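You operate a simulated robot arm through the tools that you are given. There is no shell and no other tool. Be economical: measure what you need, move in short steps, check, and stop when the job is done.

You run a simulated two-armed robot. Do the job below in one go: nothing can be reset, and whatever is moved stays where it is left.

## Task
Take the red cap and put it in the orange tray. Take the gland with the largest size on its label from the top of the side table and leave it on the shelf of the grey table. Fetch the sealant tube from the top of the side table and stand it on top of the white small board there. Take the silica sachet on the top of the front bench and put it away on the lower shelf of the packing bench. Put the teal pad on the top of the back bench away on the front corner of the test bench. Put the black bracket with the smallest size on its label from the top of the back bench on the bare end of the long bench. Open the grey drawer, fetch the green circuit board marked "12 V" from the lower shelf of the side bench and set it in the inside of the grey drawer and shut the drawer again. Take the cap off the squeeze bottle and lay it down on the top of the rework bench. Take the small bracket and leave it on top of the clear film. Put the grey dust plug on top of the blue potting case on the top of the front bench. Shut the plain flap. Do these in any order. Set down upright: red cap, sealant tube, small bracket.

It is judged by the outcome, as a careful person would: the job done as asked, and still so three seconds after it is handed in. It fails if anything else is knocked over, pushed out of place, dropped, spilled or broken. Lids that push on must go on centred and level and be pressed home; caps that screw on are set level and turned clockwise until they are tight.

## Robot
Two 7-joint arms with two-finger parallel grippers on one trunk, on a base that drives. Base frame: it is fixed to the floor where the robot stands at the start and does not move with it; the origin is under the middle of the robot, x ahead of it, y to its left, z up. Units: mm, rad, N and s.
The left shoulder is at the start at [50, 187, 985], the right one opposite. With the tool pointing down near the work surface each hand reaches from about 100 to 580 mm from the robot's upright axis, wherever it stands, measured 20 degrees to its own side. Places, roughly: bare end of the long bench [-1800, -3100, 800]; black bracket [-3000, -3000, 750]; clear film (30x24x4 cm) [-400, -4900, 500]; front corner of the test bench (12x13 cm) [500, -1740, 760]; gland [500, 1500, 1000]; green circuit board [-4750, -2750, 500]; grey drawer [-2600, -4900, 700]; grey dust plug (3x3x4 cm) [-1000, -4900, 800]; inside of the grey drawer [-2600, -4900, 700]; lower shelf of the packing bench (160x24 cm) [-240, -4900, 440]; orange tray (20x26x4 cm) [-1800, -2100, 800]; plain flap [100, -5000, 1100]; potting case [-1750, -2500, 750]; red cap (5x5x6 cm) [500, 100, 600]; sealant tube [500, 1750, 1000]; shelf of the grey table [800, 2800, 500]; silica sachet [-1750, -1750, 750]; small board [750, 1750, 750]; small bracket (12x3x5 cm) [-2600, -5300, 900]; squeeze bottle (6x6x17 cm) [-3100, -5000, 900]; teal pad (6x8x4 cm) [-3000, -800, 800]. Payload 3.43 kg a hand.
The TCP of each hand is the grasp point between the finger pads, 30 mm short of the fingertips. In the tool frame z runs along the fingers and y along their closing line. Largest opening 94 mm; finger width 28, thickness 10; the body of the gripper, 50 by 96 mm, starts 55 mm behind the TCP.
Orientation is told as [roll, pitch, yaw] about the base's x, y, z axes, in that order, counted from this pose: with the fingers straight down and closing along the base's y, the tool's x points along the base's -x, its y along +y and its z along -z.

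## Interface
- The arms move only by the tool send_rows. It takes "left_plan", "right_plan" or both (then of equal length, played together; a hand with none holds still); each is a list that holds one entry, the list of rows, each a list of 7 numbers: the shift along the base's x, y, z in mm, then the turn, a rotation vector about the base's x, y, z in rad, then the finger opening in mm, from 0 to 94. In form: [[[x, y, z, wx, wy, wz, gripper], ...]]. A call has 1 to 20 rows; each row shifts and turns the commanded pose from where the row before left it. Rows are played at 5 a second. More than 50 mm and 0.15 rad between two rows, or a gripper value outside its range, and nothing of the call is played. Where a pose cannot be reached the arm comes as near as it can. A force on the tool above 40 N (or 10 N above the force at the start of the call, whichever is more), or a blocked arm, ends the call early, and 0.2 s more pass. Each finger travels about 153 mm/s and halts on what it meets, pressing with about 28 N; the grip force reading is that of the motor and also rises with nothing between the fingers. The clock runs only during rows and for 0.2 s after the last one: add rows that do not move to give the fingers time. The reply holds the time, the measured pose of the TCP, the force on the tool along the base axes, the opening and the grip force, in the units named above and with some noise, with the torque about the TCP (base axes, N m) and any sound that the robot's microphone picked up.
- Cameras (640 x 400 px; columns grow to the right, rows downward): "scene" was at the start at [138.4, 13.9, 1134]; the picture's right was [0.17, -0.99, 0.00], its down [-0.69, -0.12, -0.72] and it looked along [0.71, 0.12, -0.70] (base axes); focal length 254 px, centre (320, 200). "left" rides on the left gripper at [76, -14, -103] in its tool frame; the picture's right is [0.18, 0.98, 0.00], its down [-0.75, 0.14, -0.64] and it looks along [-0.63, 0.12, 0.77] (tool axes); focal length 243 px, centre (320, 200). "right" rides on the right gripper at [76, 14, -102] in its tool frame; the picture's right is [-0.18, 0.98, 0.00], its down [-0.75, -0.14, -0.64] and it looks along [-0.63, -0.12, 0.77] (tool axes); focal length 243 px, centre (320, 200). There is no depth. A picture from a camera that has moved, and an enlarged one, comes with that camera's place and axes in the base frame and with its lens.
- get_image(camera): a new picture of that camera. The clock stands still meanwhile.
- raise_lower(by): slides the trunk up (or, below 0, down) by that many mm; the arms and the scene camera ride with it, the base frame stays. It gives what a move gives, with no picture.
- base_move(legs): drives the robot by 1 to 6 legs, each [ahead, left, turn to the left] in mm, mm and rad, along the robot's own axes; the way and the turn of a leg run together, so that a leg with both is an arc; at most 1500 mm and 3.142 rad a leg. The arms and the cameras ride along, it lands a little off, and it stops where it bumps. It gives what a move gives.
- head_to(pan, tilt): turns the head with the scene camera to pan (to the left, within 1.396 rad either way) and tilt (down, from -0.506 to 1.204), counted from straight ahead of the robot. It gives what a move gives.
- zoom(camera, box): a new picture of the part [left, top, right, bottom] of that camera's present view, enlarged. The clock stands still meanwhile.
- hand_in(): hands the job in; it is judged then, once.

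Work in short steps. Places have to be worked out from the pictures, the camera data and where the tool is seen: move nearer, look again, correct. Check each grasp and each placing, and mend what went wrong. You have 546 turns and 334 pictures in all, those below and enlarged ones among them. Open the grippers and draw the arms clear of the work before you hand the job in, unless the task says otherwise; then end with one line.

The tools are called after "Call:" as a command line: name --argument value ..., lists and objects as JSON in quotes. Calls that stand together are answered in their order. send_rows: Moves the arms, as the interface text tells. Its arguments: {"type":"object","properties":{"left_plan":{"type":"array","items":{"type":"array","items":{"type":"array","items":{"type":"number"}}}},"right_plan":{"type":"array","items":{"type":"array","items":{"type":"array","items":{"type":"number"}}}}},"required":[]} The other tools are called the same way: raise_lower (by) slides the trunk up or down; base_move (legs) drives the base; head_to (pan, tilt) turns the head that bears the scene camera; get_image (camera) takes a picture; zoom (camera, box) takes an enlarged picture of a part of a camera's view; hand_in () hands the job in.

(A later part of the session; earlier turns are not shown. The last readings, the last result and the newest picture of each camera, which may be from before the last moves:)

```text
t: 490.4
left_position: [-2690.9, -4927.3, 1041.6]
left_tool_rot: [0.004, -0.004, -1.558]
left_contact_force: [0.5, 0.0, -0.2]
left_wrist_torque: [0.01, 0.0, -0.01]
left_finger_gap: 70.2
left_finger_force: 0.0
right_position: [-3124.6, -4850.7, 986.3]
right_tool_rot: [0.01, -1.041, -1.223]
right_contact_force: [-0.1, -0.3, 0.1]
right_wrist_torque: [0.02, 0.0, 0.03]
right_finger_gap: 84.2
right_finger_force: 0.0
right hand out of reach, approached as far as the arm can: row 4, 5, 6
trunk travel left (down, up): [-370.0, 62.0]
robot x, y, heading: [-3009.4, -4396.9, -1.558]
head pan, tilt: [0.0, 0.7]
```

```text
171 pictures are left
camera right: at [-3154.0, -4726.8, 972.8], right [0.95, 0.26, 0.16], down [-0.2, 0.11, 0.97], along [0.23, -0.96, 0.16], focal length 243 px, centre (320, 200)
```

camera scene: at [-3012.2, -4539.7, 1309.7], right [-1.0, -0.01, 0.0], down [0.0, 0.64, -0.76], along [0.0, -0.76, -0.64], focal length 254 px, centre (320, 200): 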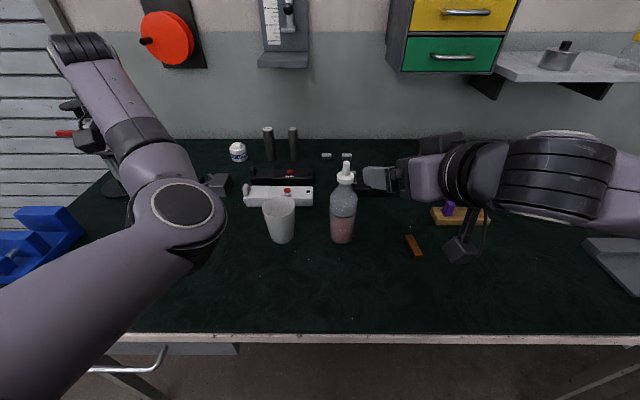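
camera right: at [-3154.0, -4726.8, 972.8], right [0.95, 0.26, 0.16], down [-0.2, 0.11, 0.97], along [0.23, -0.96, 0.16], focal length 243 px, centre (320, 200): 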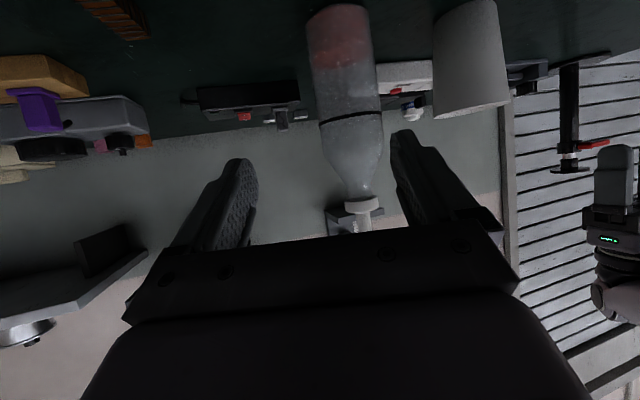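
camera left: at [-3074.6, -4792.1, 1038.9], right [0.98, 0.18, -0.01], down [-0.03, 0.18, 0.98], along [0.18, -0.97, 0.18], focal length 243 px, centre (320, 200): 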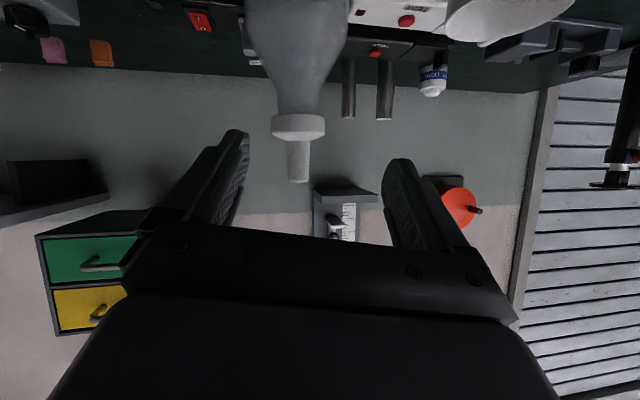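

The arm can't go lower at this radius; I lower the trunk by 75 mm instead (left hand stays above 940).

Call:
raise_lower --by -74

Call:
get_image --camera "right"

```text
t: 491.5
left_position: [-2688.9, -4925.6, 967.6]
left_tool_rot: [0.002, -0.003, -1.559]
left_contact_force: [0.3, 0.4, -0.5]
left_wrist_torque: [0.01, 0.0, -0.03]
left_finger_gap: 70.1
left_finger_force: 0.2
right_position: [-3123.3, -4850.7, 911.7]
right_tool_rot: [0.009, -1.041, -1.221]
right_contact_force: [0.9, 0.1, -0.5]
right_wrist_torque: [0.0, 0.01, 0.02]
right_finger_gap: 84.3
right_finger_force: 0.1
trunk travel left (down, up): [-296.0, 136.0]
robot x, y, heading: [-3009.6, -4397.4, -1.564]
head pan, tilt: [0.0, 0.7]
```

```text
170 pictures are left
camera right: at [-3153.7, -4726.7, 899.0], right [0.95, 0.26, 0.16], down [-0.2, 0.11, 0.97], along [0.23, -0.96, 0.16], focal length 243 px, centre (320, 200)
```

right: 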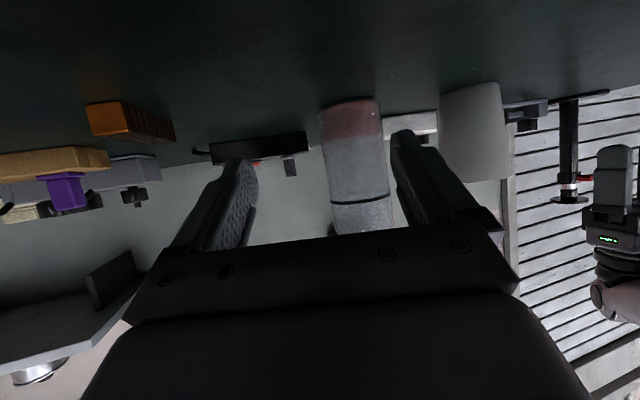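

To be safe about the commanded pose I first command +70 mm up and read the result.

Call:
send_rows --right_plan '[[[0, 0, 45, 0, 0, 0, 84], [0, 0, 25, 0, 0, 0, 84], [0, 0, 0, 0, 0, 0, 84]]]'

```text
t: 492.3
left_position: [-2689.9, -4926.4, 968.1]
left_tool_rot: [0.001, -0.002, -1.559]
left_contact_force: [-0.9, 0.1, 0.4]
left_wrist_torque: [0.0, -0.03, 0.02]
left_finger_gap: 69.9
left_finger_force: 0.0
right_position: [-3124.5, -4851.2, 984.1]
right_tool_rot: [0.008, -1.043, -1.22]
right_contact_force: [0.6, 0.7, -0.4]
right_wrist_torque: [0.0, -0.05, 0.03]
right_finger_gap: 84.0
right_finger_force: 0.1
trunk travel left (down, up): [-296.0, 136.0]
robot x, y, heading: [-3014.3, -4398.2, -1.565]
head pan, tilt: [0.0, 0.7]
```

Good: the commanded pose equals the measured one. I lower again, correct 27 mm sideways, and check before going forward.

Call:
send_rows --right_plan '[[[0, 0, -35, 0, 0, 0, 84], [0, 0, -35, 0, 0, 0, 84], [25, 9, 0, 0, 0, 0, 84], [0, 0, 0, 0, 0, 0, 84]]]'

Call:
get_image --camera "right"

```text
t: 493.3
left_position: [-2689.3, -4924.7, 967.7]
left_tool_rot: [0.004, -0.001, -1.559]
left_contact_force: [0.0, -0.2, -0.4]
left_wrist_torque: [0.01, -0.01, 0.0]
left_finger_gap: 69.9
left_finger_force: 0.0
right_position: [-3098.4, -4844.3, 912.2]
right_tool_rot: [0.007, -1.042, -1.222]
right_contact_force: [0.4, 0.4, 0.5]
right_wrist_torque: [-0.01, -0.02, 0.0]
right_finger_gap: 84.0
right_finger_force: 0.0
trunk travel left (down, up): [-296.0, 136.0]
robot x, y, heading: [-3009.6, -4395.1, -1.564]
head pan, tilt: [0.0, 0.7]
```

```text
169 pictures are left
camera right: at [-3128.7, -4719.6, 899.3], right [0.95, 0.25, 0.16], down [-0.2, 0.11, 0.97], along [0.23, -0.96, 0.16], focal length 243 px, centre (320, 200)
```

right: 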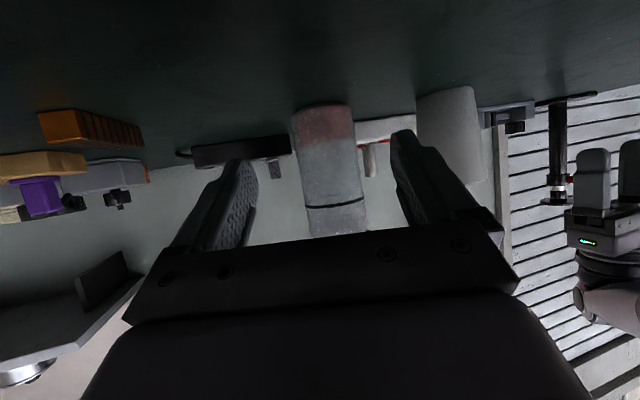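

Centred. I move forward ≈103 mm along the tool's heading.

Call:
send_rows --right_plan '[[[12, -32, 0, 0, 0, 0, 84], [12, -32, 0, 0, 0, 0, 84], [11, -32, 0, 0, 0, 0, 84], [0, 0, 0, 0, 0, 0, 84]]]'

Call:
get_image --camera "right"

```text
t: 494.3
left_position: [-2689.4, -4925.8, 966.2]
left_tool_rot: [0.003, -0.002, -1.559]
left_contact_force: [-0.1, 0.2, -0.5]
left_wrist_torque: [0.0, -0.01, 0.01]
left_finger_gap: 70.0
left_finger_force: 0.0
right_position: [-3062.9, -4938.2, 912.0]
right_tool_rot: [0.01, -1.041, -1.221]
right_contact_force: [-0.6, 0.0, 0.3]
right_wrist_torque: [0.0, 0.02, 0.0]
right_finger_gap: 84.2
right_finger_force: 0.0
trunk travel left (down, up): [-296.0, 136.0]
robot x, y, heading: [-3010.8, -4394.8, -1.57]
head pan, tilt: [0.0, 0.7]
```

```text
168 pictures are left
camera right: at [-3093.4, -4814.6, 899.0], right [0.95, 0.26, 0.16], down [-0.2, 0.11, 0.97], along [0.23, -0.96, 0.16], focal length 243 px, centre (320, 200)
```

right: 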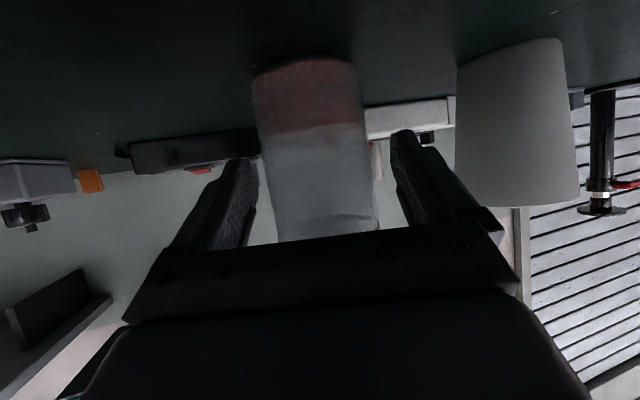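

The bottle is between the fingers; I close.

Call:
send_rows --right_plan '[[[0, 0, 0, 0, 0, 0, 70], [0, 0, 0, 0, 0, 0, 58], [0, 0, 0, 0, 0, 0, 52], [0, 0, 0, 0, 0, 0, 52], [0, 0, 0, 0, 0, 0, 52]]]'

Call:
get_image --camera "scene"

```text
t: 495.5
left_position: [-2689.5, -4926.1, 968.0]
left_tool_rot: [0.003, -0.001, -1.559]
left_contact_force: [1.4, 0.4, -0.2]
left_wrist_torque: [0.01, 0.0, 0.01]
left_finger_gap: 69.8
left_finger_force: 0.0
right_position: [-3062.9, -4939.3, 911.9]
right_tool_rot: [0.007, -1.042, -1.223]
right_contact_force: [-2.1, -0.8, 1.4]
right_wrist_torque: [-0.07, 0.0, -0.06]
right_finger_gap: 62.2
right_finger_force: 28.1
trunk travel left (down, up): [-296.0, 136.0]
robot x, y, heading: [-3013.3, -4394.8, -1.567]
head pan, tilt: [0.0, 0.7]
```

```text
167 pictures are left
camera scene: at [-3012.7, -4539.3, 1235.8], right [-1.0, -0.01, 0.0], down [0.0, 0.64, -0.76], along [0.0, -0.76, -0.64], focal length 254 px, centre (320, 200)
```

scene: 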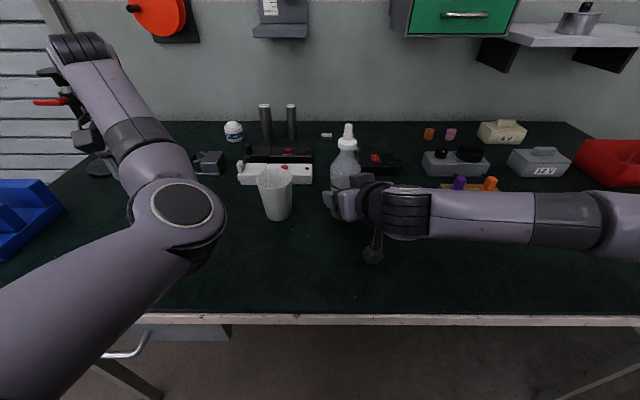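

Bottle held (62 mm). The left hand rises and comes over the cap.

Call:
send_rows --left_plan '[[[0, 0, 45, 0, 0, 0, 70], [0, 0, 45, 0, 0, 0, 70], [0, 0, 45, 0, 0, 0, 70], [-20, 0, 25, 0, 0, 0, 70], [-45, 0, 0, 0, 0, 0, 70], [-45, 0, 0, 0, 0, 0, 70], [-45, 0, 0, 0, 0, 0, 70], [0, 0, 0, 0, 0, 0, 70]]]'

```text
t: 497.5
left_position: [-2807.7, -4934.9, 1135.1]
left_tool_rot: [-0.065, 0.002, -1.492]
left_contact_force: [0.7, -0.1, -0.1]
left_wrist_torque: [-0.01, -0.02, 0.02]
left_finger_gap: 69.9
left_finger_force: 0.1
left hand out of reach, approached as far as the arm can: row 7
right_position: [-3062.5, -4937.1, 911.4]
right_tool_rot: [0.01, -1.042, -1.22]
right_contact_force: [0.2, 1.8, 1.5]
right_wrist_torque: [-0.07, -0.06, 0.03]
right_finger_gap: 62.0
right_finger_force: 28.3
trunk travel left (down, up): [-296.0, 136.0]
robot x, y, heading: [-3012.5, -4395.3, -1.568]
head pan, tilt: [0.0, 0.7]
stopped in row 8 (left hand): the arm was blocked; the commanded pose is now the measured one
```

Blocked again; I look at the left arm's posture.

Call:
head_to --pan 0.3 --tilt 0.6

Call:
get_image --camera "scene"

```text
t: 498.3
left_position: [-2807.8, -4933.9, 1135.6]
left_tool_rot: [-0.064, 0.002, -1.494]
left_contact_force: [-0.5, 0.3, 0.3]
left_wrist_torque: [0.01, -0.03, 0.0]
left_finger_gap: 69.9
left_finger_force: 0.0
right_position: [-3062.1, -4937.9, 912.0]
right_tool_rot: [0.011, -1.04, -1.22]
right_contact_force: [0.1, 1.9, 0.9]
right_wrist_torque: [0.0, -0.08, 0.01]
right_finger_gap: 61.7
right_finger_force: 27.7
trunk travel left (down, up): [-296.0, 136.0]
robot x, y, heading: [-3010.7, -4396.5, -1.566]
head pan, tilt: [0.3, 0.6]
```

```text
166 pictures are left
camera scene: at [-2986.5, -4538.2, 1244.5], right [-0.95, -0.3, 0.0], down [-0.17, 0.54, -0.83], along [0.25, -0.79, -0.56], focal length 254 px, centre (320, 200)
```

scene: 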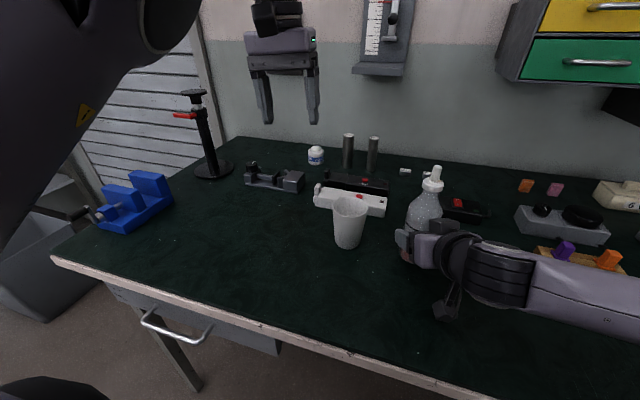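

The posture is too folded at this height. I'll release the bottle, back the right hand out, and redo this with the base farther back and the trunk higher.

Call:
send_rows --right_plan '[[[0, 0, 0, 0, 0, 0, 84], [0, 0, 0, 0, 0, 0, 84], [0, 0, 0, 0, 0, 0, 84], [-12, 32, 0, 0, 0, 0, 84], [-12, 32, 0, 0, 0, 0, 84], [-11, 31, 0, 0, 0, 0, 84], [0, 0, 0, 0, 0, 0, 84]]]'

Call:
send_rows --left_plan '[[[35, 0, -20, 0, 0, 0, 70], [35, 0, -20, 0, 0, 0, 70], [30, 0, -20, 0, 0, 0, 70], [0, 0, 0, 0, 0, 0, 70]]]'

Call:
get_image --camera "scene"

```text
t: 499.9
left_position: [-2808.8, -4934.2, 1136.1]
left_tool_rot: [-0.064, 0.003, -1.493]
left_contact_force: [-0.1, -0.1, 0.6]
left_wrist_torque: [-0.01, -0.02, -0.01]
left_finger_gap: 70.0
left_finger_force: 0.0
right_position: [-3099.9, -4844.2, 911.4]
right_tool_rot: [0.012, -1.043, -1.224]
right_contact_force: [-0.6, -0.4, 0.1]
right_wrist_torque: [-0.01, 0.01, 0.03]
right_finger_gap: 83.8
right_finger_force: 0.1
trunk travel left (down, up): [-296.0, 136.0]
robot x, y, heading: [-3014.9, -4397.3, -1.567]
head pan, tilt: [0.3, 0.6]
```

```text
t: 500.9
left_position: [-2704.5, -4934.8, 1074.0]
left_tool_rot: [-0.065, 0.001, -1.492]
left_contact_force: [1.0, -0.2, 0.5]
left_wrist_torque: [-0.01, 0.05, 0.0]
left_finger_gap: 70.0
left_finger_force: 0.1
right_position: [-3097.6, -4844.3, 912.0]
right_tool_rot: [0.01, -1.043, -1.219]
right_contact_force: [0.0, -0.1, -0.3]
right_wrist_torque: [-0.02, 0.01, 0.03]
right_finger_gap: 83.9
right_finger_force: 0.0
trunk travel left (down, up): [-296.0, 136.0]
robot x, y, heading: [-3013.1, -4395.4, -1.565]
head pan, tilt: [0.3, 0.6]
```

```text
165 pictures are left
camera scene: at [-2986.3, -4538.4, 1244.5], right [-0.95, -0.3, 0.0], down [-0.17, 0.54, -0.83], along [0.25, -0.79, -0.56], focal length 254 px, centre (320, 200)
```

scene: 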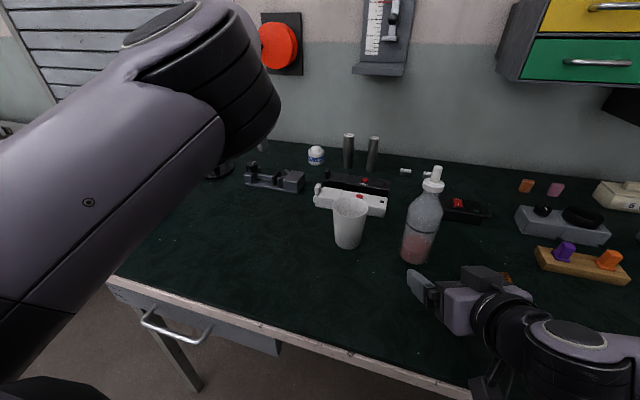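

The left elbow has flipped inward. I back away from the bench and try to unfold it by extending and lowering.

Call:
raise_lower --by 74

Call:
base_move --legs '[[-600, 0, 0]]'

Call:
send_rows --left_plan '[[[10, -20, -40, 0, 0, 0, 70], [10, -20, -40, 0, 0, 0, 70], [10, -10, -45, 0, 0, 0, 70], [0, 0, -45, 0, 0, 0, 70], [0, 0, -45, 0, 0, 0, 70], [0, 0, -45, 0, 0, 0, 70], [0, 0, -45, 0, 0, 0, 70], [0, 0, 0, 0, 0, 0, 70]]]'

Call:
get_image --camera "scene"

```text
t: 502.0
left_position: [-2705.1, -4934.7, 1147.3]
left_tool_rot: [-0.064, 0.005, -1.488]
left_contact_force: [-0.1, 1.4, -0.7]
left_wrist_torque: [0.0, 0.02, -0.03]
left_finger_gap: 70.0
left_finger_force: 0.0
right_position: [-3099.1, -4845.9, 984.3]
right_tool_rot: [0.01, -1.039, -1.223]
right_contact_force: [-1.3, -0.2, 0.7]
right_wrist_torque: [0.0, 0.02, 0.02]
right_finger_gap: 84.0
right_finger_force: 0.1
trunk travel left (down, up): [-370.0, 62.0]
robot x, y, heading: [-3012.8, -4392.6, -1.57]
head pan, tilt: [0.3, 0.6]
```

```text
t: 505.4
left_position: [-2708.5, -4347.9, 1149.9]
left_tool_rot: [-0.065, 0.004, -1.492]
left_contact_force: [-0.6, -0.1, -0.9]
left_wrist_torque: [0.04, 0.0, -0.01]
left_finger_gap: 69.8
left_finger_force: 0.0
right_position: [-3102.2, -4255.2, 985.5]
right_tool_rot: [0.009, -1.042, -1.223]
right_contact_force: [-0.1, -0.1, -0.1]
right_wrist_torque: [0.0, -0.01, 0.02]
right_finger_gap: 84.2
right_finger_force: 0.1
trunk travel left (down, up): [-370.0, 62.0]
robot x, y, heading: [-3013.8, -3810.4, -1.568]
head pan, tilt: [0.3, 0.6]
```

```text
t: 507.1
left_position: [-2679.0, -4396.8, 842.8]
left_tool_rot: [-0.064, 0.002, -1.493]
left_contact_force: [-0.4, -0.6, 0.3]
left_wrist_torque: [-0.02, -0.03, 0.02]
left_finger_gap: 70.1
left_finger_force: 0.1
right_position: [-3102.3, -4254.8, 986.0]
right_tool_rot: [0.01, -1.041, -1.223]
right_contact_force: [-0.5, -0.6, 0.7]
right_wrist_torque: [0.01, 0.01, -0.02]
right_finger_gap: 83.9
right_finger_force: 0.0
trunk travel left (down, up): [-370.0, 62.0]
robot x, y, heading: [-3017.0, -3808.5, -1.569]
head pan, tilt: [0.3, 0.6]
```

```text
164 pictures are left
camera scene: at [-2989.4, -3950.0, 1318.5], right [-0.95, -0.3, 0.0], down [-0.17, 0.54, -0.83], along [0.25, -0.79, -0.56], focal length 254 px, centre (320, 200)
```

scene: 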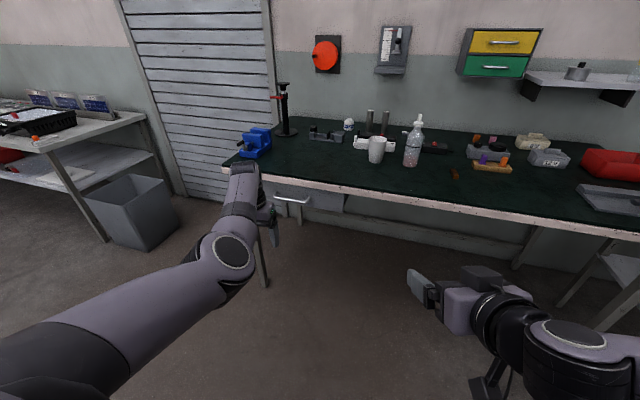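

The arm is nearly straight now. I stretch it further and lower, then draw it back toward its starting pose.

Call:
send_rows --left_plan '[[[20, -35, -20, 0.02, 0, 0, 70], [20, -35, -20, 0.02, 0, -0.04, 70], [20, -35, -20, 0.02, 0, -0.04, 70], [20, -20, -20, 0, 0, 0, 70], [20, 0, -30, 0, 0, 0, 70], [20, 20, -30, 0, 0, 0, 70], [0, 40, -20, 0, 0, 0, 70], [0, 40, 0, 0, 0, 0, 70], [-20, 40, 0, 0, 0, 0, 70], [-20, 40, 0, 0, 0, 0, 70], [-20, 30, 0, 0, 0, 0, 70], [0, 0, 0, 0, 0, 0, 70]]]'

Call:
get_image --camera "scene"

```text
t: 509.9
left_position: [-2671.5, -4192.9, 739.9]
left_tool_rot: [-0.03, 0.022, -1.558]
left_contact_force: [0.5, 0.1, 0.0]
left_wrist_torque: [0.01, 0.02, 0.0]
left_finger_gap: 70.1
left_finger_force: 0.1
left hand out of reach, approached as far as the arm can: row 1, 2, 3, 4, 5
right_position: [-3101.3, -4256.8, 984.6]
right_tool_rot: [0.009, -1.043, -1.224]
right_contact_force: [0.3, 0.0, -0.2]
right_wrist_torque: [0.02, -0.01, -0.02]
right_finger_gap: 83.9
right_finger_force: 0.1
trunk travel left (down, up): [-370.0, 62.0]
robot x, y, heading: [-3015.9, -3806.9, -1.571]
head pan, tilt: [0.3, 0.6]
stopped in row 12 (left hand): the arm was blocked; the commanded pose is now the measured one
```

```text
163 pictures are left
camera scene: at [-2989.2, -3950.1, 1318.4], right [-0.95, -0.3, 0.0], down [-0.17, 0.54, -0.83], along [0.25, -0.79, -0.56], focal length 254 px, centre (320, 200)
```

scene: 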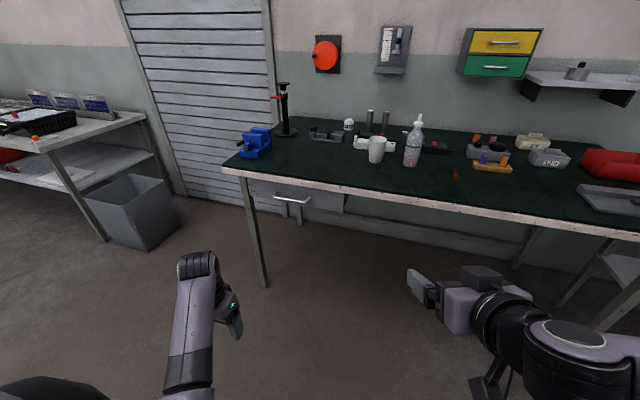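

I try moving the hand inward at this low height.

Call:
send_rows --left_plan '[[[-40, -20, 0, 0, 0, 0, 70], [-40, -20, 0, 0, 0, 0, 70], [-40, -10, 0, 0, 0, 0, 70], [-40, 0, 0, 0, 0, 0, 70], [-40, 0, 0, 0, 0, 0, 70], [0, 0, 0, 0, 0, 0, 70]]]'

Call:
get_image --camera "scene"

```text
t: 511.1
left_position: [-2756.2, -4254.8, 745.6]
left_tool_rot: [0.119, -0.005, -1.5]
left_contact_force: [-0.2, -0.5, 0.5]
left_wrist_torque: [0.01, -0.01, 0.0]
left_finger_gap: 69.9
left_finger_force: 0.1
right_position: [-3101.5, -4256.2, 984.6]
right_tool_rot: [0.009, -1.04, -1.223]
right_contact_force: [-0.1, 0.4, 0.6]
right_wrist_torque: [0.0, 0.01, 0.01]
right_finger_gap: 83.9
right_finger_force: 0.1
trunk travel left (down, up): [-370.0, 62.0]
robot x, y, heading: [-3015.4, -3806.7, -1.57]
head pan, tilt: [0.3, 0.6]
stopped in row 5 (left hand): the arm was blocked; the commanded pose is now the measured one
```

```text
162 pictures are left
camera scene: at [-2989.2, -3950.1, 1318.4], right [-0.95, -0.3, 0.0], down [-0.17, 0.54, -0.83], along [0.25, -0.79, -0.56], focal length 254 px, centre (320, 200)
```

scene: 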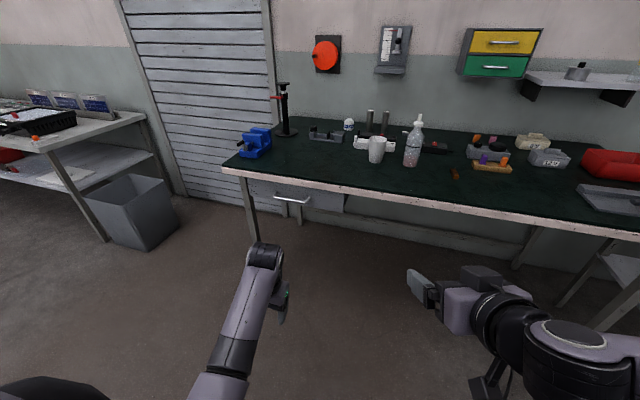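

A wrist joint seems wound up. I try to swing the elbow back by rotating the hand about the forward axis in free space.

Call:
send_rows --left_plan '[[[20, -10, 20, 0, 0.13, 0, 70], [10, -10, 20, 0, 0.13, 0, 70], [0, 0, 20, 0, 0.13, 0, 70], [0, 0, 20, 0, 0.13, 0, 70], [0, 0, 20, 0, 0.13, 0, 70], [0, 0, 20, 0, 0.13, 0, 70], [0, 0, 0, 0, 0.13, 0, 70], [0, 0, 0, 0, 0.13, 0, 70]]]'

Call:
get_image --camera "scene"

```text
t: 512.9
left_position: [-2726.9, -4275.3, 864.5]
left_tool_rot: [-0.926, 0.057, -1.532]
left_contact_force: [1.2, 0.7, 0.5]
left_wrist_torque: [0.0, 0.0, 0.01]
left_finger_gap: 70.0
left_finger_force: 0.1
right_position: [-3101.6, -4256.4, 985.7]
right_tool_rot: [0.009, -1.041, -1.223]
right_contact_force: [0.5, -0.2, 0.3]
right_wrist_torque: [0.0, -0.03, 0.01]
right_finger_gap: 84.2
right_finger_force: 0.0
trunk travel left (down, up): [-370.0, 62.0]
robot x, y, heading: [-3014.3, -3807.2, -1.569]
head pan, tilt: [0.3, 0.6]
```

```text
161 pictures are left
camera scene: at [-2989.0, -3950.1, 1318.4], right [-0.95, -0.3, 0.0], down [-0.17, 0.54, -0.82], along [0.25, -0.79, -0.57], focal length 254 px, centre (320, 200)
```

scene: 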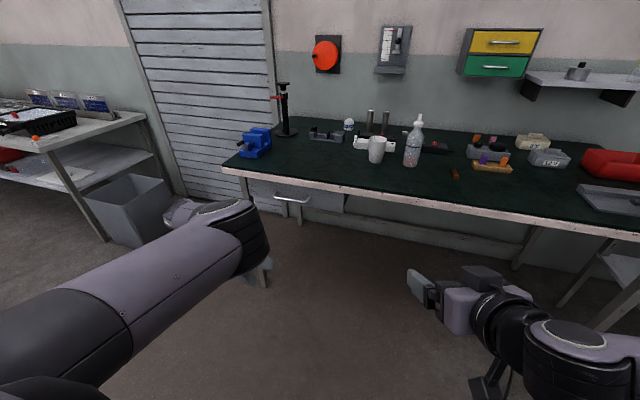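

Call:
send_rows --left_plan '[[[0, 0, 10, 0, 0.13, 0, 70], [0, 0, 10, 0, 0.13, 0, 70], [0, 0, 10, 0, 0.13, 0, 70], [0, 0, 10, 0, 0.13, 0, 70], [0, 0, 10, 0, 0.13, 0, 70]]]'

Call:
get_image --camera "scene"

```text
t: 514.0
left_position: [-2742.3, -4277.8, 900.8]
left_tool_rot: [-1.418, 0.069, -1.552]
left_contact_force: [0.0, 0.3, 0.4]
left_wrist_torque: [0.02, -0.01, 0.0]
left_finger_gap: 70.4
left_finger_force: 0.1
left hand out of reach, approached as far as the arm can: row 4, 5
right_position: [-3101.4, -4255.9, 983.3]
right_tool_rot: [0.007, -1.042, -1.224]
right_contact_force: [0.0, 0.4, -0.7]
right_wrist_torque: [-0.02, -0.01, -0.03]
right_finger_gap: 83.9
right_finger_force: 0.1
trunk travel left (down, up): [-370.0, 62.0]
robot x, y, heading: [-3019.0, -3808.7, -1.571]
head pan, tilt: [0.3, 0.6]
```

```text
160 pictures are left
camera scene: at [-2989.0, -3950.0, 1318.4], right [-0.95, -0.3, 0.0], down [-0.17, 0.54, -0.83], along [0.25, -0.79, -0.56], focal length 254 px, centre (320, 200)
```

scene: 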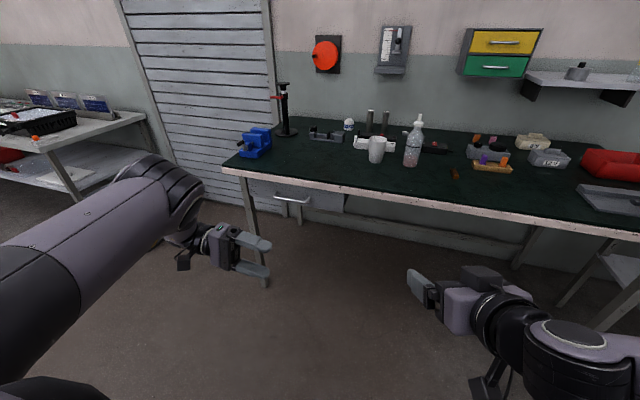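

Now the hand points right. I swing it by yaw to point forward, a different loop back to vertical, to unwind the wrist.

Call:
send_rows --left_plan '[[[0, 0, 0, 0, 0, 0.131, 70], [0, 0, 0, 0, 0, 0.131, 70], [0, 0, 0, 0, 0, 0.131, 70], [0, 0, 0, 0, 0, 0.131, 70], [0, 0, 0, 0, 0, 0.131, 70], [0, 0, 0, 0, 0, 0.131, 70], [0, 0, 0, 0, 0, 0.131, 70], [0, 0, 0, 0, 0, 0.131, 70], [0, 0, 0, 0, 0, 0.131, 70], [0, 0, 0, 0, 0, 0.131, 70], [0, 0, 0, 0, 0, 0.131, 70], [0, 0, 0, 0, 0, 0.131, 70]]]'

Call:
get_image --camera "scene"

```text
t: 516.6
left_position: [-2686.4, -4283.7, 892.8]
left_tool_rot: [-1.418, 0.07, 0.034]
left_contact_force: [-0.7, 0.3, -0.3]
left_wrist_torque: [-0.04, 0.0, -0.01]
left_finger_gap: 70.1
left_finger_force: 0.0
left hand out of reach, approached as far as the arm can: row 10, 11, 12
right_position: [-3103.6, -4255.9, 984.0]
right_tool_rot: [0.008, -1.042, -1.224]
right_contact_force: [0.2, -0.4, 0.5]
right_wrist_torque: [0.02, 0.0, -0.05]
right_finger_gap: 84.0
right_finger_force: 0.0
trunk travel left (down, up): [-370.0, 62.0]
robot x, y, heading: [-3014.7, -3809.1, -1.568]
head pan, tilt: [0.3, 0.6]
```

```text
159 pictures are left
camera scene: at [-2989.2, -3950.1, 1318.4], right [-0.95, -0.3, 0.0], down [-0.17, 0.54, -0.83], along [0.25, -0.79, -0.56], focal length 254 px, centre (320, 200)
```

scene: 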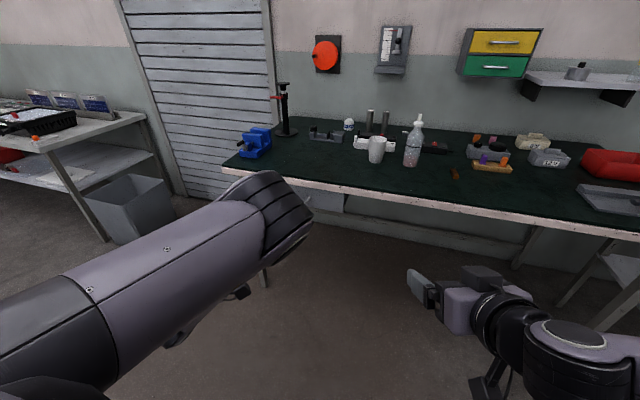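

Call:
send_rows --left_plan '[[[0, 0, 0, 0.129, 0, 0, 70], [0, 0, 0, 0.129, 0, 0, 70], [0, 0, 0, 0.129, 0, 0, 70], [0, 0, 0, 0.129, 0, 0, 70], [0, 0, 0, 0.129, 0, 0, 70], [0, 0, 0, 0.129, 0, 0, 70], [0, 0, 0, 0.129, 0, 0, 70], [0, 0, 0, 0.129, 0, 0, 70], [0, 0, 0, 0.129, 0, 0, 70], [0, 0, 0, 0.129, 0, 0, 70], [0, 0, 0, 0.129, -0.07, 0, 70]]]'

Call:
get_image --camera "scene"

```text
t: 519.0
left_position: [-2679.9, -4283.6, 893.6]
left_tool_rot: [-0.007, -0.067, 0.095]
left_contact_force: [-0.2, 0.0, -0.4]
left_wrist_torque: [-0.03, 0.02, 0.0]
left_finger_gap: 70.1
left_finger_force: 0.1
left hand out of reach, approached as far as the arm can: row 2
right_position: [-3103.6, -4256.2, 985.2]
right_tool_rot: [0.009, -1.042, -1.225]
right_contact_force: [-0.5, 0.3, 0.0]
right_wrist_torque: [-0.02, -0.03, 0.01]
right_finger_gap: 84.0
right_finger_force: 0.1
trunk travel left (down, up): [-370.0, 62.0]
robot x, y, heading: [-3016.9, -3806.3, -1.57]
head pan, tilt: [0.3, 0.6]
```

```text
158 pictures are left
camera scene: at [-2989.4, -3950.2, 1318.4], right [-0.95, -0.3, 0.0], down [-0.17, 0.54, -0.82], along [0.25, -0.79, -0.57], focal length 254 px, centre (320, 200)
```

scene: 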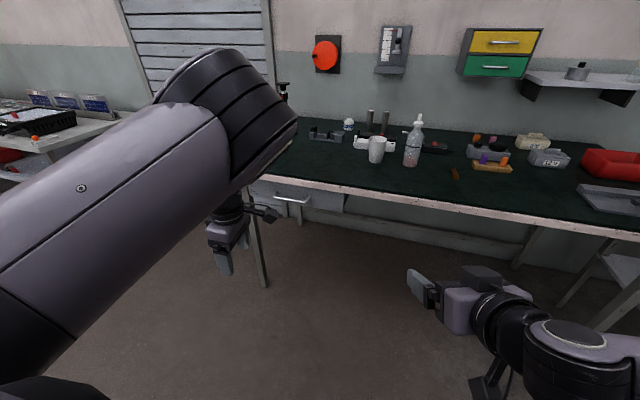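

Vertical again, now yawed +90°. I unwind the yaw while drawing the hand toward the home pose.

Call:
send_rows --left_plan '[[[-5, 7, 10, 0, 0, -0.131, 70], [-5, 7, 10, 0, 0, -0.131, 70], [-5, 7, 10, 0, 0, -0.131, 70], [-5, 7, 10, 0, 0, -0.131, 70], [-5, 7, 10, 0, 0, -0.131, 70], [-5, 7, 10, 0, 0, -0.131, 70], [-5, 7, 10, 0, 0, -0.131, 70], [-5, 7, 10, 0, 0, -0.131, 70], [-5, 7, 10, 0, 0, -0.131, 70], [-5, 7, 10, 0, 0, -0.131, 70], [-5, 7, 10, 0, 0, -0.131, 70], [-5, 7, 10, 0, 0, -0.131, 70]]]'

Call:
get_image --camera "scene"

```text
t: 521.0
left_position: [-2681.7, -4202.0, 921.6]
left_tool_rot: [0.033, 0.069, -1.017]
left_contact_force: [0.5, -0.3, 0.4]
left_wrist_torque: [-0.01, 0.01, -0.02]
left_finger_gap: 70.0
left_finger_force: 0.1
left hand out of reach, approached as far as the arm can: row 4, 5, 6, 7, 8, 9
right_position: [-3102.8, -4256.6, 984.9]
right_tool_rot: [0.008, -1.041, -1.224]
right_contact_force: [-0.2, 0.7, 0.1]
right_wrist_torque: [0.04, -0.01, -0.02]
right_finger_gap: 84.2
right_finger_force: 0.1
trunk travel left (down, up): [-370.0, 62.0]
robot x, y, heading: [-3015.9, -3806.0, -1.567]
head pan, tilt: [0.3, 0.6]
stopped in row 9 (left hand): the arm was blocked; the commanded pose is now the measured one
```

```text
157 pictures are left
camera scene: at [-2989.1, -3950.1, 1318.4], right [-0.95, -0.3, 0.0], down [-0.17, 0.54, -0.83], along [0.25, -0.79, -0.56], focal length 254 px, centre (320, 200)
```

scene: 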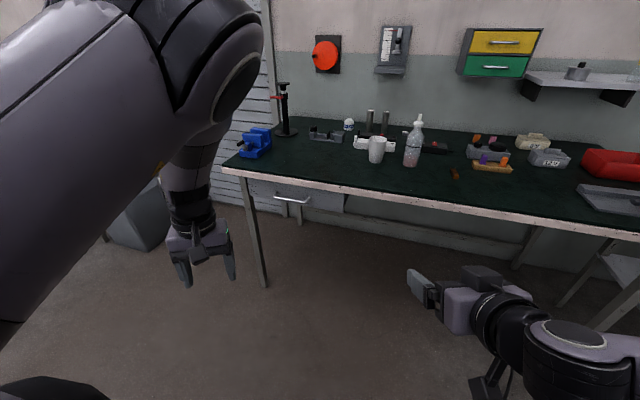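

The elbow is now up near the head. I move the hand outward and down to pull the elbow outward.

Call:
send_rows --left_plan '[[[35, 0, -20, 0, 0, 0, 70], [35, 0, -20, 0, 0, 0, 70], [35, 0, -20, 0, 0, 0, 70], [35, 10, -20, 0, 0, 0, 70], [30, 20, -20, 0, 0, 0, 70], [20, 30, 0, 0, 0, 0, 70], [0, 40, 0, 0, 0, 0, 70], [0, 40, 0, 0, 0, 0, 70]]]'

Call:
get_image --camera "scene"

```text
t: 522.8
left_position: [-2490.7, -4060.3, 822.9]
left_tool_rot: [0.037, 0.066, -1.023]
left_contact_force: [0.7, 0.5, 0.5]
left_wrist_torque: [0.03, -0.01, 0.04]
left_finger_gap: 70.0
left_finger_force: 0.1
right_position: [-3102.5, -4256.1, 986.5]
right_tool_rot: [0.01, -1.042, -1.224]
right_contact_force: [0.2, -0.2, 0.0]
right_wrist_torque: [-0.01, 0.0, -0.03]
right_finger_gap: 84.1
right_finger_force: 0.0
trunk travel left (down, up): [-370.0, 62.0]
robot x, y, heading: [-3014.9, -3809.8, -1.569]
head pan, tilt: [0.3, 0.6]
```

```text
156 pictures are left
camera scene: at [-2989.2, -3949.9, 1318.5], right [-0.95, -0.3, 0.0], down [-0.17, 0.54, -0.83], along [0.25, -0.79, -0.56], focal length 254 px, centre (320, 200)
```

scene: 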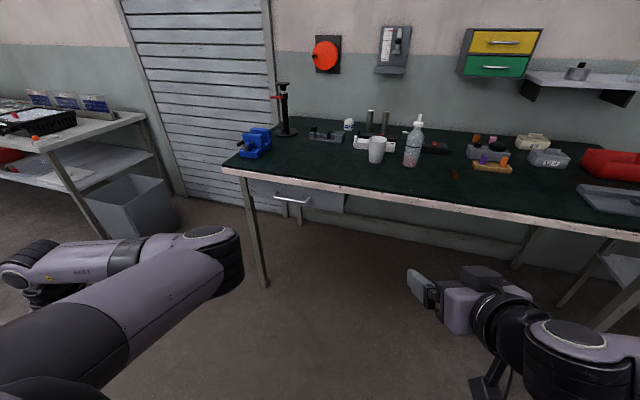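

The elbow crosses in front (upper-arm roll flipped). I'll straighten the arm forward with the tool pointing ahead; in that pose a roll about the arm axis turns the upper arm back.

Call:
send_rows --left_plan '[[[-20, -30, 20, -0.131, 0, 0, 70], [-20, -30, 20, -0.131, 0, 0, 70], [-20, -30, 20, -0.131, 0, 0, 70], [-20, -30, 20, -0.131, 0, 0, 70], [-20, -30, 20, -0.131, 0, 0, 70], [-20, -30, 20, -0.131, 0, 0, 70], [-20, -30, 20, -0.131, 0, 0, 70], [-20, -30, 20, -0.131, 0, 0, 70], [-20, -30, 20, -0.131, 0, 0, 70], [-20, -30, 20, -0.131, 0, 0, 70], [-20, -30, 20, -0.131, 0, 0, 70], [-20, -30, 20, -0.131, 0, 0, 70]]]'

Call:
get_image --camera "scene"

```text
t: 525.4
left_position: [-2716.4, -4427.6, 1083.8]
left_tool_rot: [-1.49, -1.045, -0.047]
left_contact_force: [0.5, 0.9, -0.5]
left_wrist_torque: [0.01, 0.01, 0.03]
left_finger_gap: 70.2
left_finger_force: 0.0
right_position: [-3102.5, -4255.4, 984.5]
right_tool_rot: [0.011, -1.042, -1.224]
right_contact_force: [0.2, -0.1, 0.0]
right_wrist_torque: [0.02, 0.03, -0.01]
right_finger_gap: 84.0
right_finger_force: 0.1
trunk travel left (down, up): [-370.0, 62.0]
robot x, y, heading: [-3018.3, -3803.6, -1.57]
head pan, tilt: [0.3, 0.6]
```

```text
155 pictures are left
camera scene: at [-2989.6, -3950.2, 1318.4], right [-0.95, -0.3, 0.0], down [-0.17, 0.54, -0.82], along [0.25, -0.79, -0.57], focal length 254 px, centre (320, 200)
```

scene: 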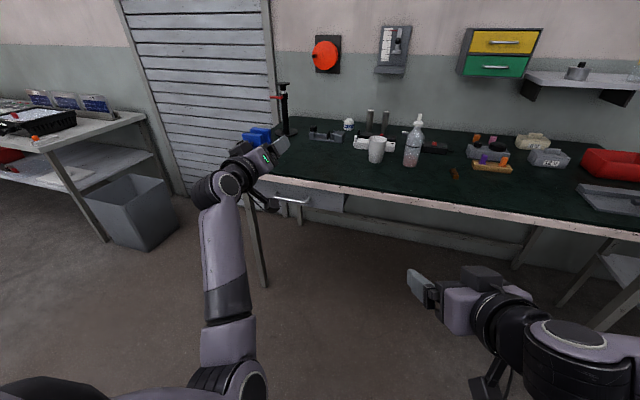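

Now nearly straight. I extend further and roll about the forward axis.

Call:
send_rows --left_plan '[[[-15, -40, 8, 0, 0, 0, 70], [-15, -40, 8, 0, 0, 0, 70], [-15, -40, 8, 0, 0, 0, 70], [-15, -40, 8, 0, 0, 0, 70], [0, 0, 0, 0, 0.14, 0, 70], [0, 0, 0, 0, 0.14, 0, 70], [0, 0, 0, 0, 0.14, 0, 70], [0, 0, 0, 0, 0.14, 0, 70], [0, 0, 0, 0, 0.14, 0, 70], [0, 0, 0, 0, 0.14, 0, 70], [0, 0, 0, 0, 0.14, 0, 70], [0, 0, 0, 0, 0.14, 0, 70]]]'

Call:
get_image --camera "scene"

```text
t: 528.0
left_position: [-2792.3, -4583.7, 1094.4]
left_tool_rot: [-1.541, 0.1, -0.069]
left_contact_force: [-0.9, -0.2, 0.2]
left_wrist_torque: [0.0, 0.01, 0.02]
left_finger_gap: 70.2
left_finger_force: 0.1
right_position: [-3102.7, -4255.9, 985.7]
right_tool_rot: [0.011, -1.042, -1.225]
right_contact_force: [0.3, 0.2, -0.7]
right_wrist_torque: [0.01, 0.0, -0.02]
right_finger_gap: 84.0
right_finger_force: 0.0
trunk travel left (down, up): [-370.0, 62.0]
robot x, y, heading: [-3018.2, -3806.2, -1.569]
head pan, tilt: [0.3, 0.6]
```

```text
154 pictures are left
camera scene: at [-2989.4, -3950.0, 1318.4], right [-0.95, -0.3, 0.0], down [-0.17, 0.54, -0.83], along [0.25, -0.79, -0.56], focal length 254 px, centre (320, 200)
```

scene: 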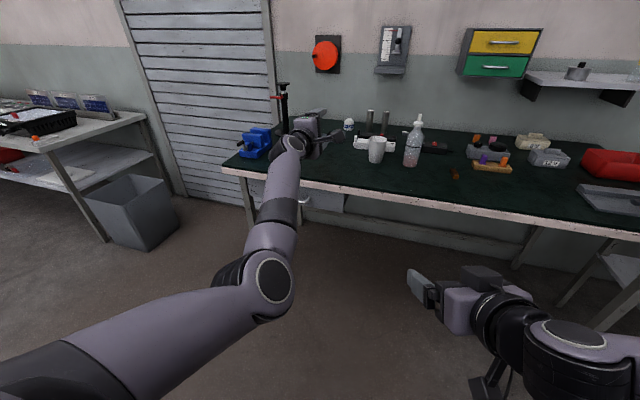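

Rolling further in the same direction.

Call:
send_rows --left_plan '[[[-5, -15, 5, 0, 0.14, 0, 70], [-5, -15, 5, 0, 0.14, 0, 70], [0, -10, 5, 0, 0.14, 0, 70], [0, 0, 0, 0, 0.14, 0, 70], [0, 0, 0, 0, 0.14, 0, 70], [0, 0, 0, 0, 0.14, 0, 70], [0, 0, 0, 0, 0.14, 0, 70], [0, 0, 0, 0, 0.14, 0, 70], [0, 0, 0, 0, 0.14, 0, 70], [0, 0, 0, 0, 0.14, 0, 70]]]'

Call:
get_image --camera "scene"

```text
t: 530.2
left_position: [-2801.8, -4623.5, 1109.7]
left_tool_rot: [-2.285, 1.471, -0.751]
left_contact_force: [0.8, -0.3, 0.8]
left_wrist_torque: [0.02, -0.01, -0.02]
left_finger_gap: 69.8
left_finger_force: 0.1
right_position: [-3103.0, -4256.5, 985.7]
right_tool_rot: [0.011, -1.042, -1.223]
right_contact_force: [0.3, 0.4, -0.2]
right_wrist_torque: [0.01, -0.01, -0.02]
right_finger_gap: 83.9
right_finger_force: 0.0
trunk travel left (down, up): [-370.0, 62.0]
robot x, y, heading: [-3012.6, -3809.5, -1.564]
head pan, tilt: [0.3, 0.6]
```

```text
153 pictures are left
camera scene: at [-2989.4, -3950.1, 1318.4], right [-0.95, -0.3, 0.0], down [-0.17, 0.54, -0.83], along [0.25, -0.79, -0.56], focal length 254 px, centre (320, 200)
```

scene: 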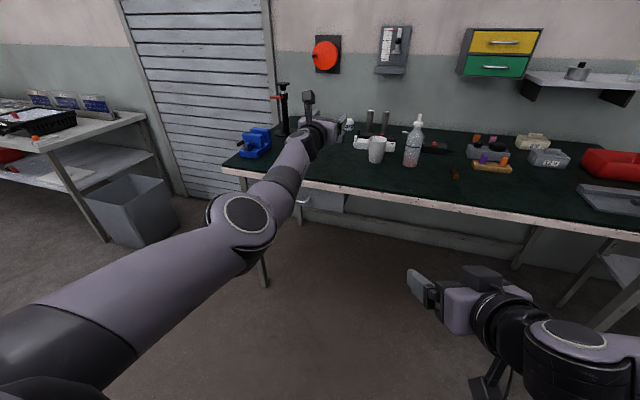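

The elbow rises as hoped. I continue the roll another ~165°.

Call:
send_rows --left_plan '[[[0, 0, 0, 0, 0.14, 0, 70], [0, 0, 0, 0, 0.14, 0, 70], [0, 0, 0, 0, 0.14, 0, 70], [0, 0, 0, 0, 0.14, 0, 70], [0, 0, 0, 0, 0.14, 0, 70], [0, 0, 0, 0, 0.14, 0, 70], [0, 0, 0, 0, 0.14, 0, 70], [0, 0, 0, 0, 0.14, 0, 70], [0, 0, 0, 0, 0.14, 0, 70], [0, 0, 0, 0, 0.14, 0, 70]]]'

Call:
get_image --camera "scene"

```text
t: 532.4
left_position: [-2801.3, -4623.2, 1108.2]
left_tool_rot: [1.626, 0.241, -3.075]
left_contact_force: [-0.3, 0.0, 0.2]
left_wrist_torque: [0.02, -0.05, -0.02]
left_finger_gap: 69.9
left_finger_force: 0.0
right_position: [-3102.9, -4255.9, 985.5]
right_tool_rot: [0.013, -1.043, -1.224]
right_contact_force: [0.6, -0.1, -0.2]
right_wrist_torque: [0.03, 0.02, 0.02]
right_finger_gap: 84.0
right_finger_force: 0.0
trunk travel left (down, up): [-370.0, 62.0]
robot x, y, heading: [-3019.5, -3802.4, -1.573]
head pan, tilt: [0.3, 0.6]
```

```text
152 pictures are left
camera scene: at [-2989.4, -3950.0, 1318.4], right [-0.95, -0.3, 0.0], down [-0.17, 0.54, -0.83], along [0.25, -0.79, -0.56], focal length 254 px, centre (320, 200)
```

scene: 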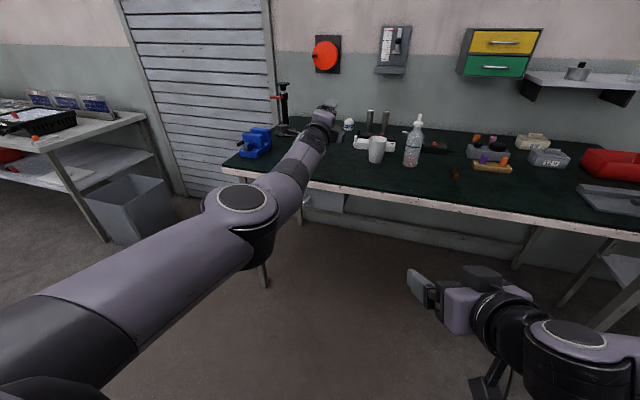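

The elbow is now swung outward. I finish the remaining ~104° of roll to the normal hand orientation.

Call:
send_rows --left_plan '[[[0, 0, 0, 0, 0.14, 0, 70], [0, 0, 0, 0, 0.14, 0, 70], [0, 0, 0, 0, 0.14, 0, 70], [0, 0, 0, 0, 0.14, 0, 70], [0, 0, 0, 0, 0.14, 0, 70], [0, 0, 0, 0, 0.14, 0, 70], [0, 0, 0, 0, 0.14, 0, 70], [0, 0, 0, 0, 0.14, 0, 70], [0, 0, 0, 0, 0.14, 0, 70], [0, 0, 0, 0, 0.14, 0, 70], [0, 0, 0, 0, 0.14, 0, 70], [0, 0, 0, 0, 0.14, 0, 70], [0, 0, 0, 0, 0.13, 0, 70]]]'

Call:
get_image --camera "scene"

```text
t: 535.2
left_position: [-2802.7, -4627.4, 1108.8]
left_tool_rot: [0.079, -1.505, -1.612]
left_contact_force: [0.7, -0.3, 0.5]
left_wrist_torque: [-0.01, -0.01, -0.04]
left_finger_gap: 70.2
left_finger_force: 0.0
left hand out of reach, approached as far as the arm can: row 13
right_position: [-3102.7, -4256.4, 984.3]
right_tool_rot: [0.01, -1.043, -1.224]
right_contact_force: [0.8, 0.1, 0.2]
right_wrist_torque: [0.0, -0.01, 0.0]
right_finger_gap: 83.9
right_finger_force: 0.1
trunk travel left (down, up): [-370.0, 62.0]
robot x, y, heading: [-3016.1, -3806.8, -1.57]
head pan, tilt: [0.3, 0.6]
```

```text
151 pictures are left
camera scene: at [-2989.2, -3950.2, 1318.4], right [-0.95, -0.3, 0.0], down [-0.17, 0.54, -0.82], along [0.25, -0.79, -0.57], focal length 254 px, centre (320, 200)
```

scene: 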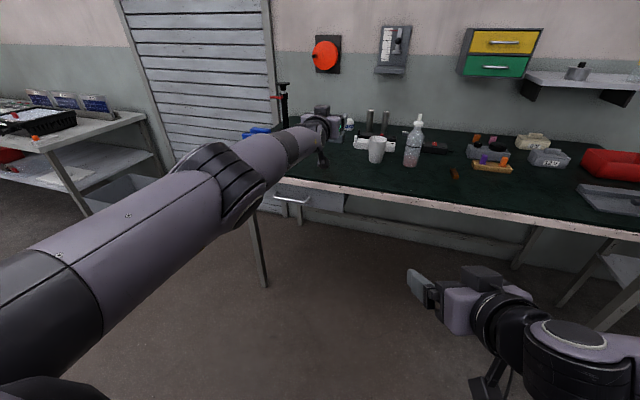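

Normal orientation restored. Now I rotate down to vertical while drawing back.

Call:
send_rows --left_plan '[[[5, 20, 0, 0.125, 0, 0, 70], [5, 20, 0, 0.125, 0, 0, 70], [5, 20, 0, 0.125, 0, 0, 70], [5, 20, 0, 0.125, 0, 0, 70], [5, 20, 0, 0.125, 0, 0, 70], [5, 20, 0, 0.125, 0, 0, 70], [5, 20, 0, 0.125, 0, 0, 70], [5, 20, 0, 0.125, 0, 0, 70], [5, 20, 0, 0.125, 0, 0, 70], [5, 20, 0, 0.125, 0, 0, 70], [5, 20, 0, 0.125, 0, 0, 70], [0, 0, 0, 0.125, 0, 0, 70]]]'

Call:
get_image --camera "scene"

```text
t: 537.8
left_position: [-2745.4, -4431.6, 1087.7]
left_tool_rot: [0.083, -0.044, -1.574]
left_contact_force: [-0.5, 0.1, 0.5]
left_wrist_torque: [-0.01, -0.03, 0.0]
left_finger_gap: 69.9
left_finger_force: 0.1
left hand out of reach, approached as far as the arm can: row 1, 2
right_position: [-3102.9, -4256.8, 984.8]
right_tool_rot: [0.009, -1.041, -1.221]
right_contact_force: [-0.3, -0.5, -0.5]
right_wrist_torque: [0.01, 0.0, 0.02]
right_finger_gap: 84.0
right_finger_force: 0.0
trunk travel left (down, up): [-370.0, 62.0]
robot x, y, heading: [-3012.1, -3806.2, -1.565]
head pan, tilt: [0.3, 0.6]
```

```text
150 pictures are left
camera scene: at [-2988.4, -3950.5, 1318.3], right [-0.95, -0.3, 0.0], down [-0.17, 0.54, -0.82], along [0.25, -0.79, -0.57], focal length 254 px, centre (320, 200)
```

scene: 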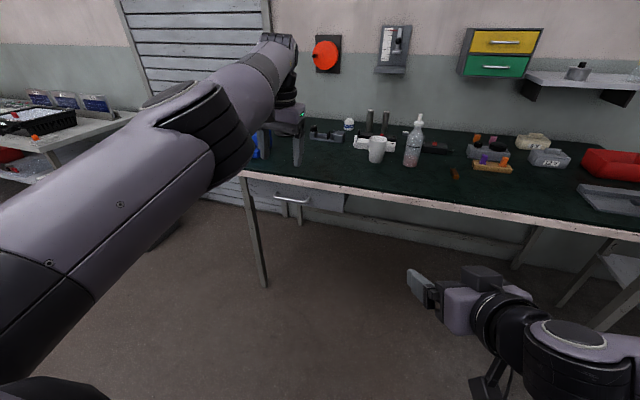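

Vertical again. I test moving inward toward the centre line in free space.

Call:
send_rows --left_plan '[[[-40, -10, 0, 0.0, -0.08, 0, 70], [-40, -10, 0, 0.04, 0, 0, 70], [-40, -10, 0, 0, 0, 0, 70], [-40, -10, 0, 0, 0, 0, 70], [-40, -10, 0, 0, 0, 0, 70], [-40, 0, 0, 0, 0, 0, 70], [0, 0, 0, 0, 0, 0, 70]]]'

```text
t: 539.4
left_position: [-2827.7, -4414.4, 1077.8]
left_tool_rot: [0.161, -0.004, -1.572]
left_contact_force: [1.3, 1.5, 0.0]
left_wrist_torque: [0.0, 0.01, 0.02]
left_finger_gap: 69.9
left_finger_force: 0.1
left hand out of reach, approached as far as the arm can: row 1, 2, 3, 4, 5, 6
right_position: [-3102.5, -4256.6, 984.4]
right_tool_rot: [0.011, -1.041, -1.222]
right_contact_force: [-0.4, 0.4, -1.0]
right_wrist_torque: [-0.06, -0.04, -0.01]
right_finger_gap: 84.2
right_finger_force: 0.1
trunk travel left (down, up): [-370.0, 62.0]
robot x, y, heading: [-3012.8, -3810.2, -1.569]
head pan, tilt: [0.3, 0.6]
```

That was the reach limit (604 mm ahead). I draw back first, then inward.

Call:
send_rows --left_plan '[[[0, 40, -10, 0, -0.08, 0, 70], [0, 40, -10, 0, -0.08, 0, 70], [0, 40, -10, 0, 0, 0, 70], [-40, 0, 0, 0, 0, 0, 70], [-40, 0, 0, 0, 0, 0, 70], [-40, 0, 0, 0, 0, 0, 70], [-40, 0, 0, 0, 0, 0, 70], [0, 0, 0, 0, 0, 0, 70]]]'

Call:
get_image --camera "scene"

```text
t: 541.2
left_position: [-2820.9, -4397.4, 1037.1]
left_tool_rot: [0.327, -0.009, -1.556]
left_contact_force: [0.1, -0.7, -0.7]
left_wrist_torque: [0.0, -0.01, -0.02]
left_finger_gap: 70.2
left_finger_force: 0.0
left hand out of reach, approached as far as the arm can: row 1, 2, 3, 4, 5, 6, 7
right_position: [-3102.2, -4256.1, 985.7]
right_tool_rot: [0.011, -1.042, -1.223]
right_contact_force: [0.3, -0.2, 1.0]
right_wrist_torque: [0.0, 0.03, 0.03]
right_finger_gap: 84.1
right_finger_force: 0.1
trunk travel left (down, up): [-370.0, 62.0]
robot x, y, heading: [-3015.6, -3805.4, -1.567]
head pan, tilt: [0.3, 0.6]
```

```text
149 pictures are left
camera scene: at [-2989.3, -3950.1, 1318.4], right [-0.95, -0.3, 0.0], down [-0.17, 0.54, -0.83], along [0.25, -0.79, -0.56], focal length 254 px, centre (320, 200)
```

scene: 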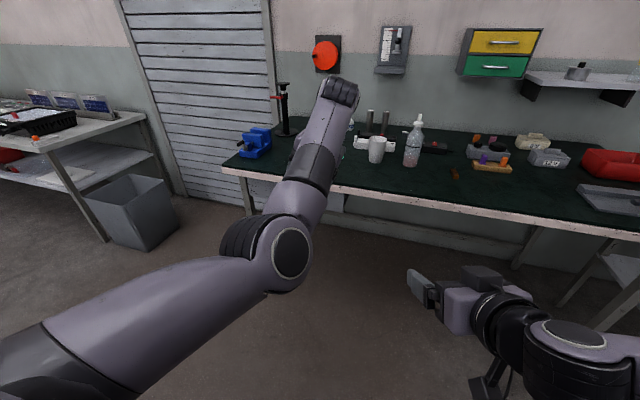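

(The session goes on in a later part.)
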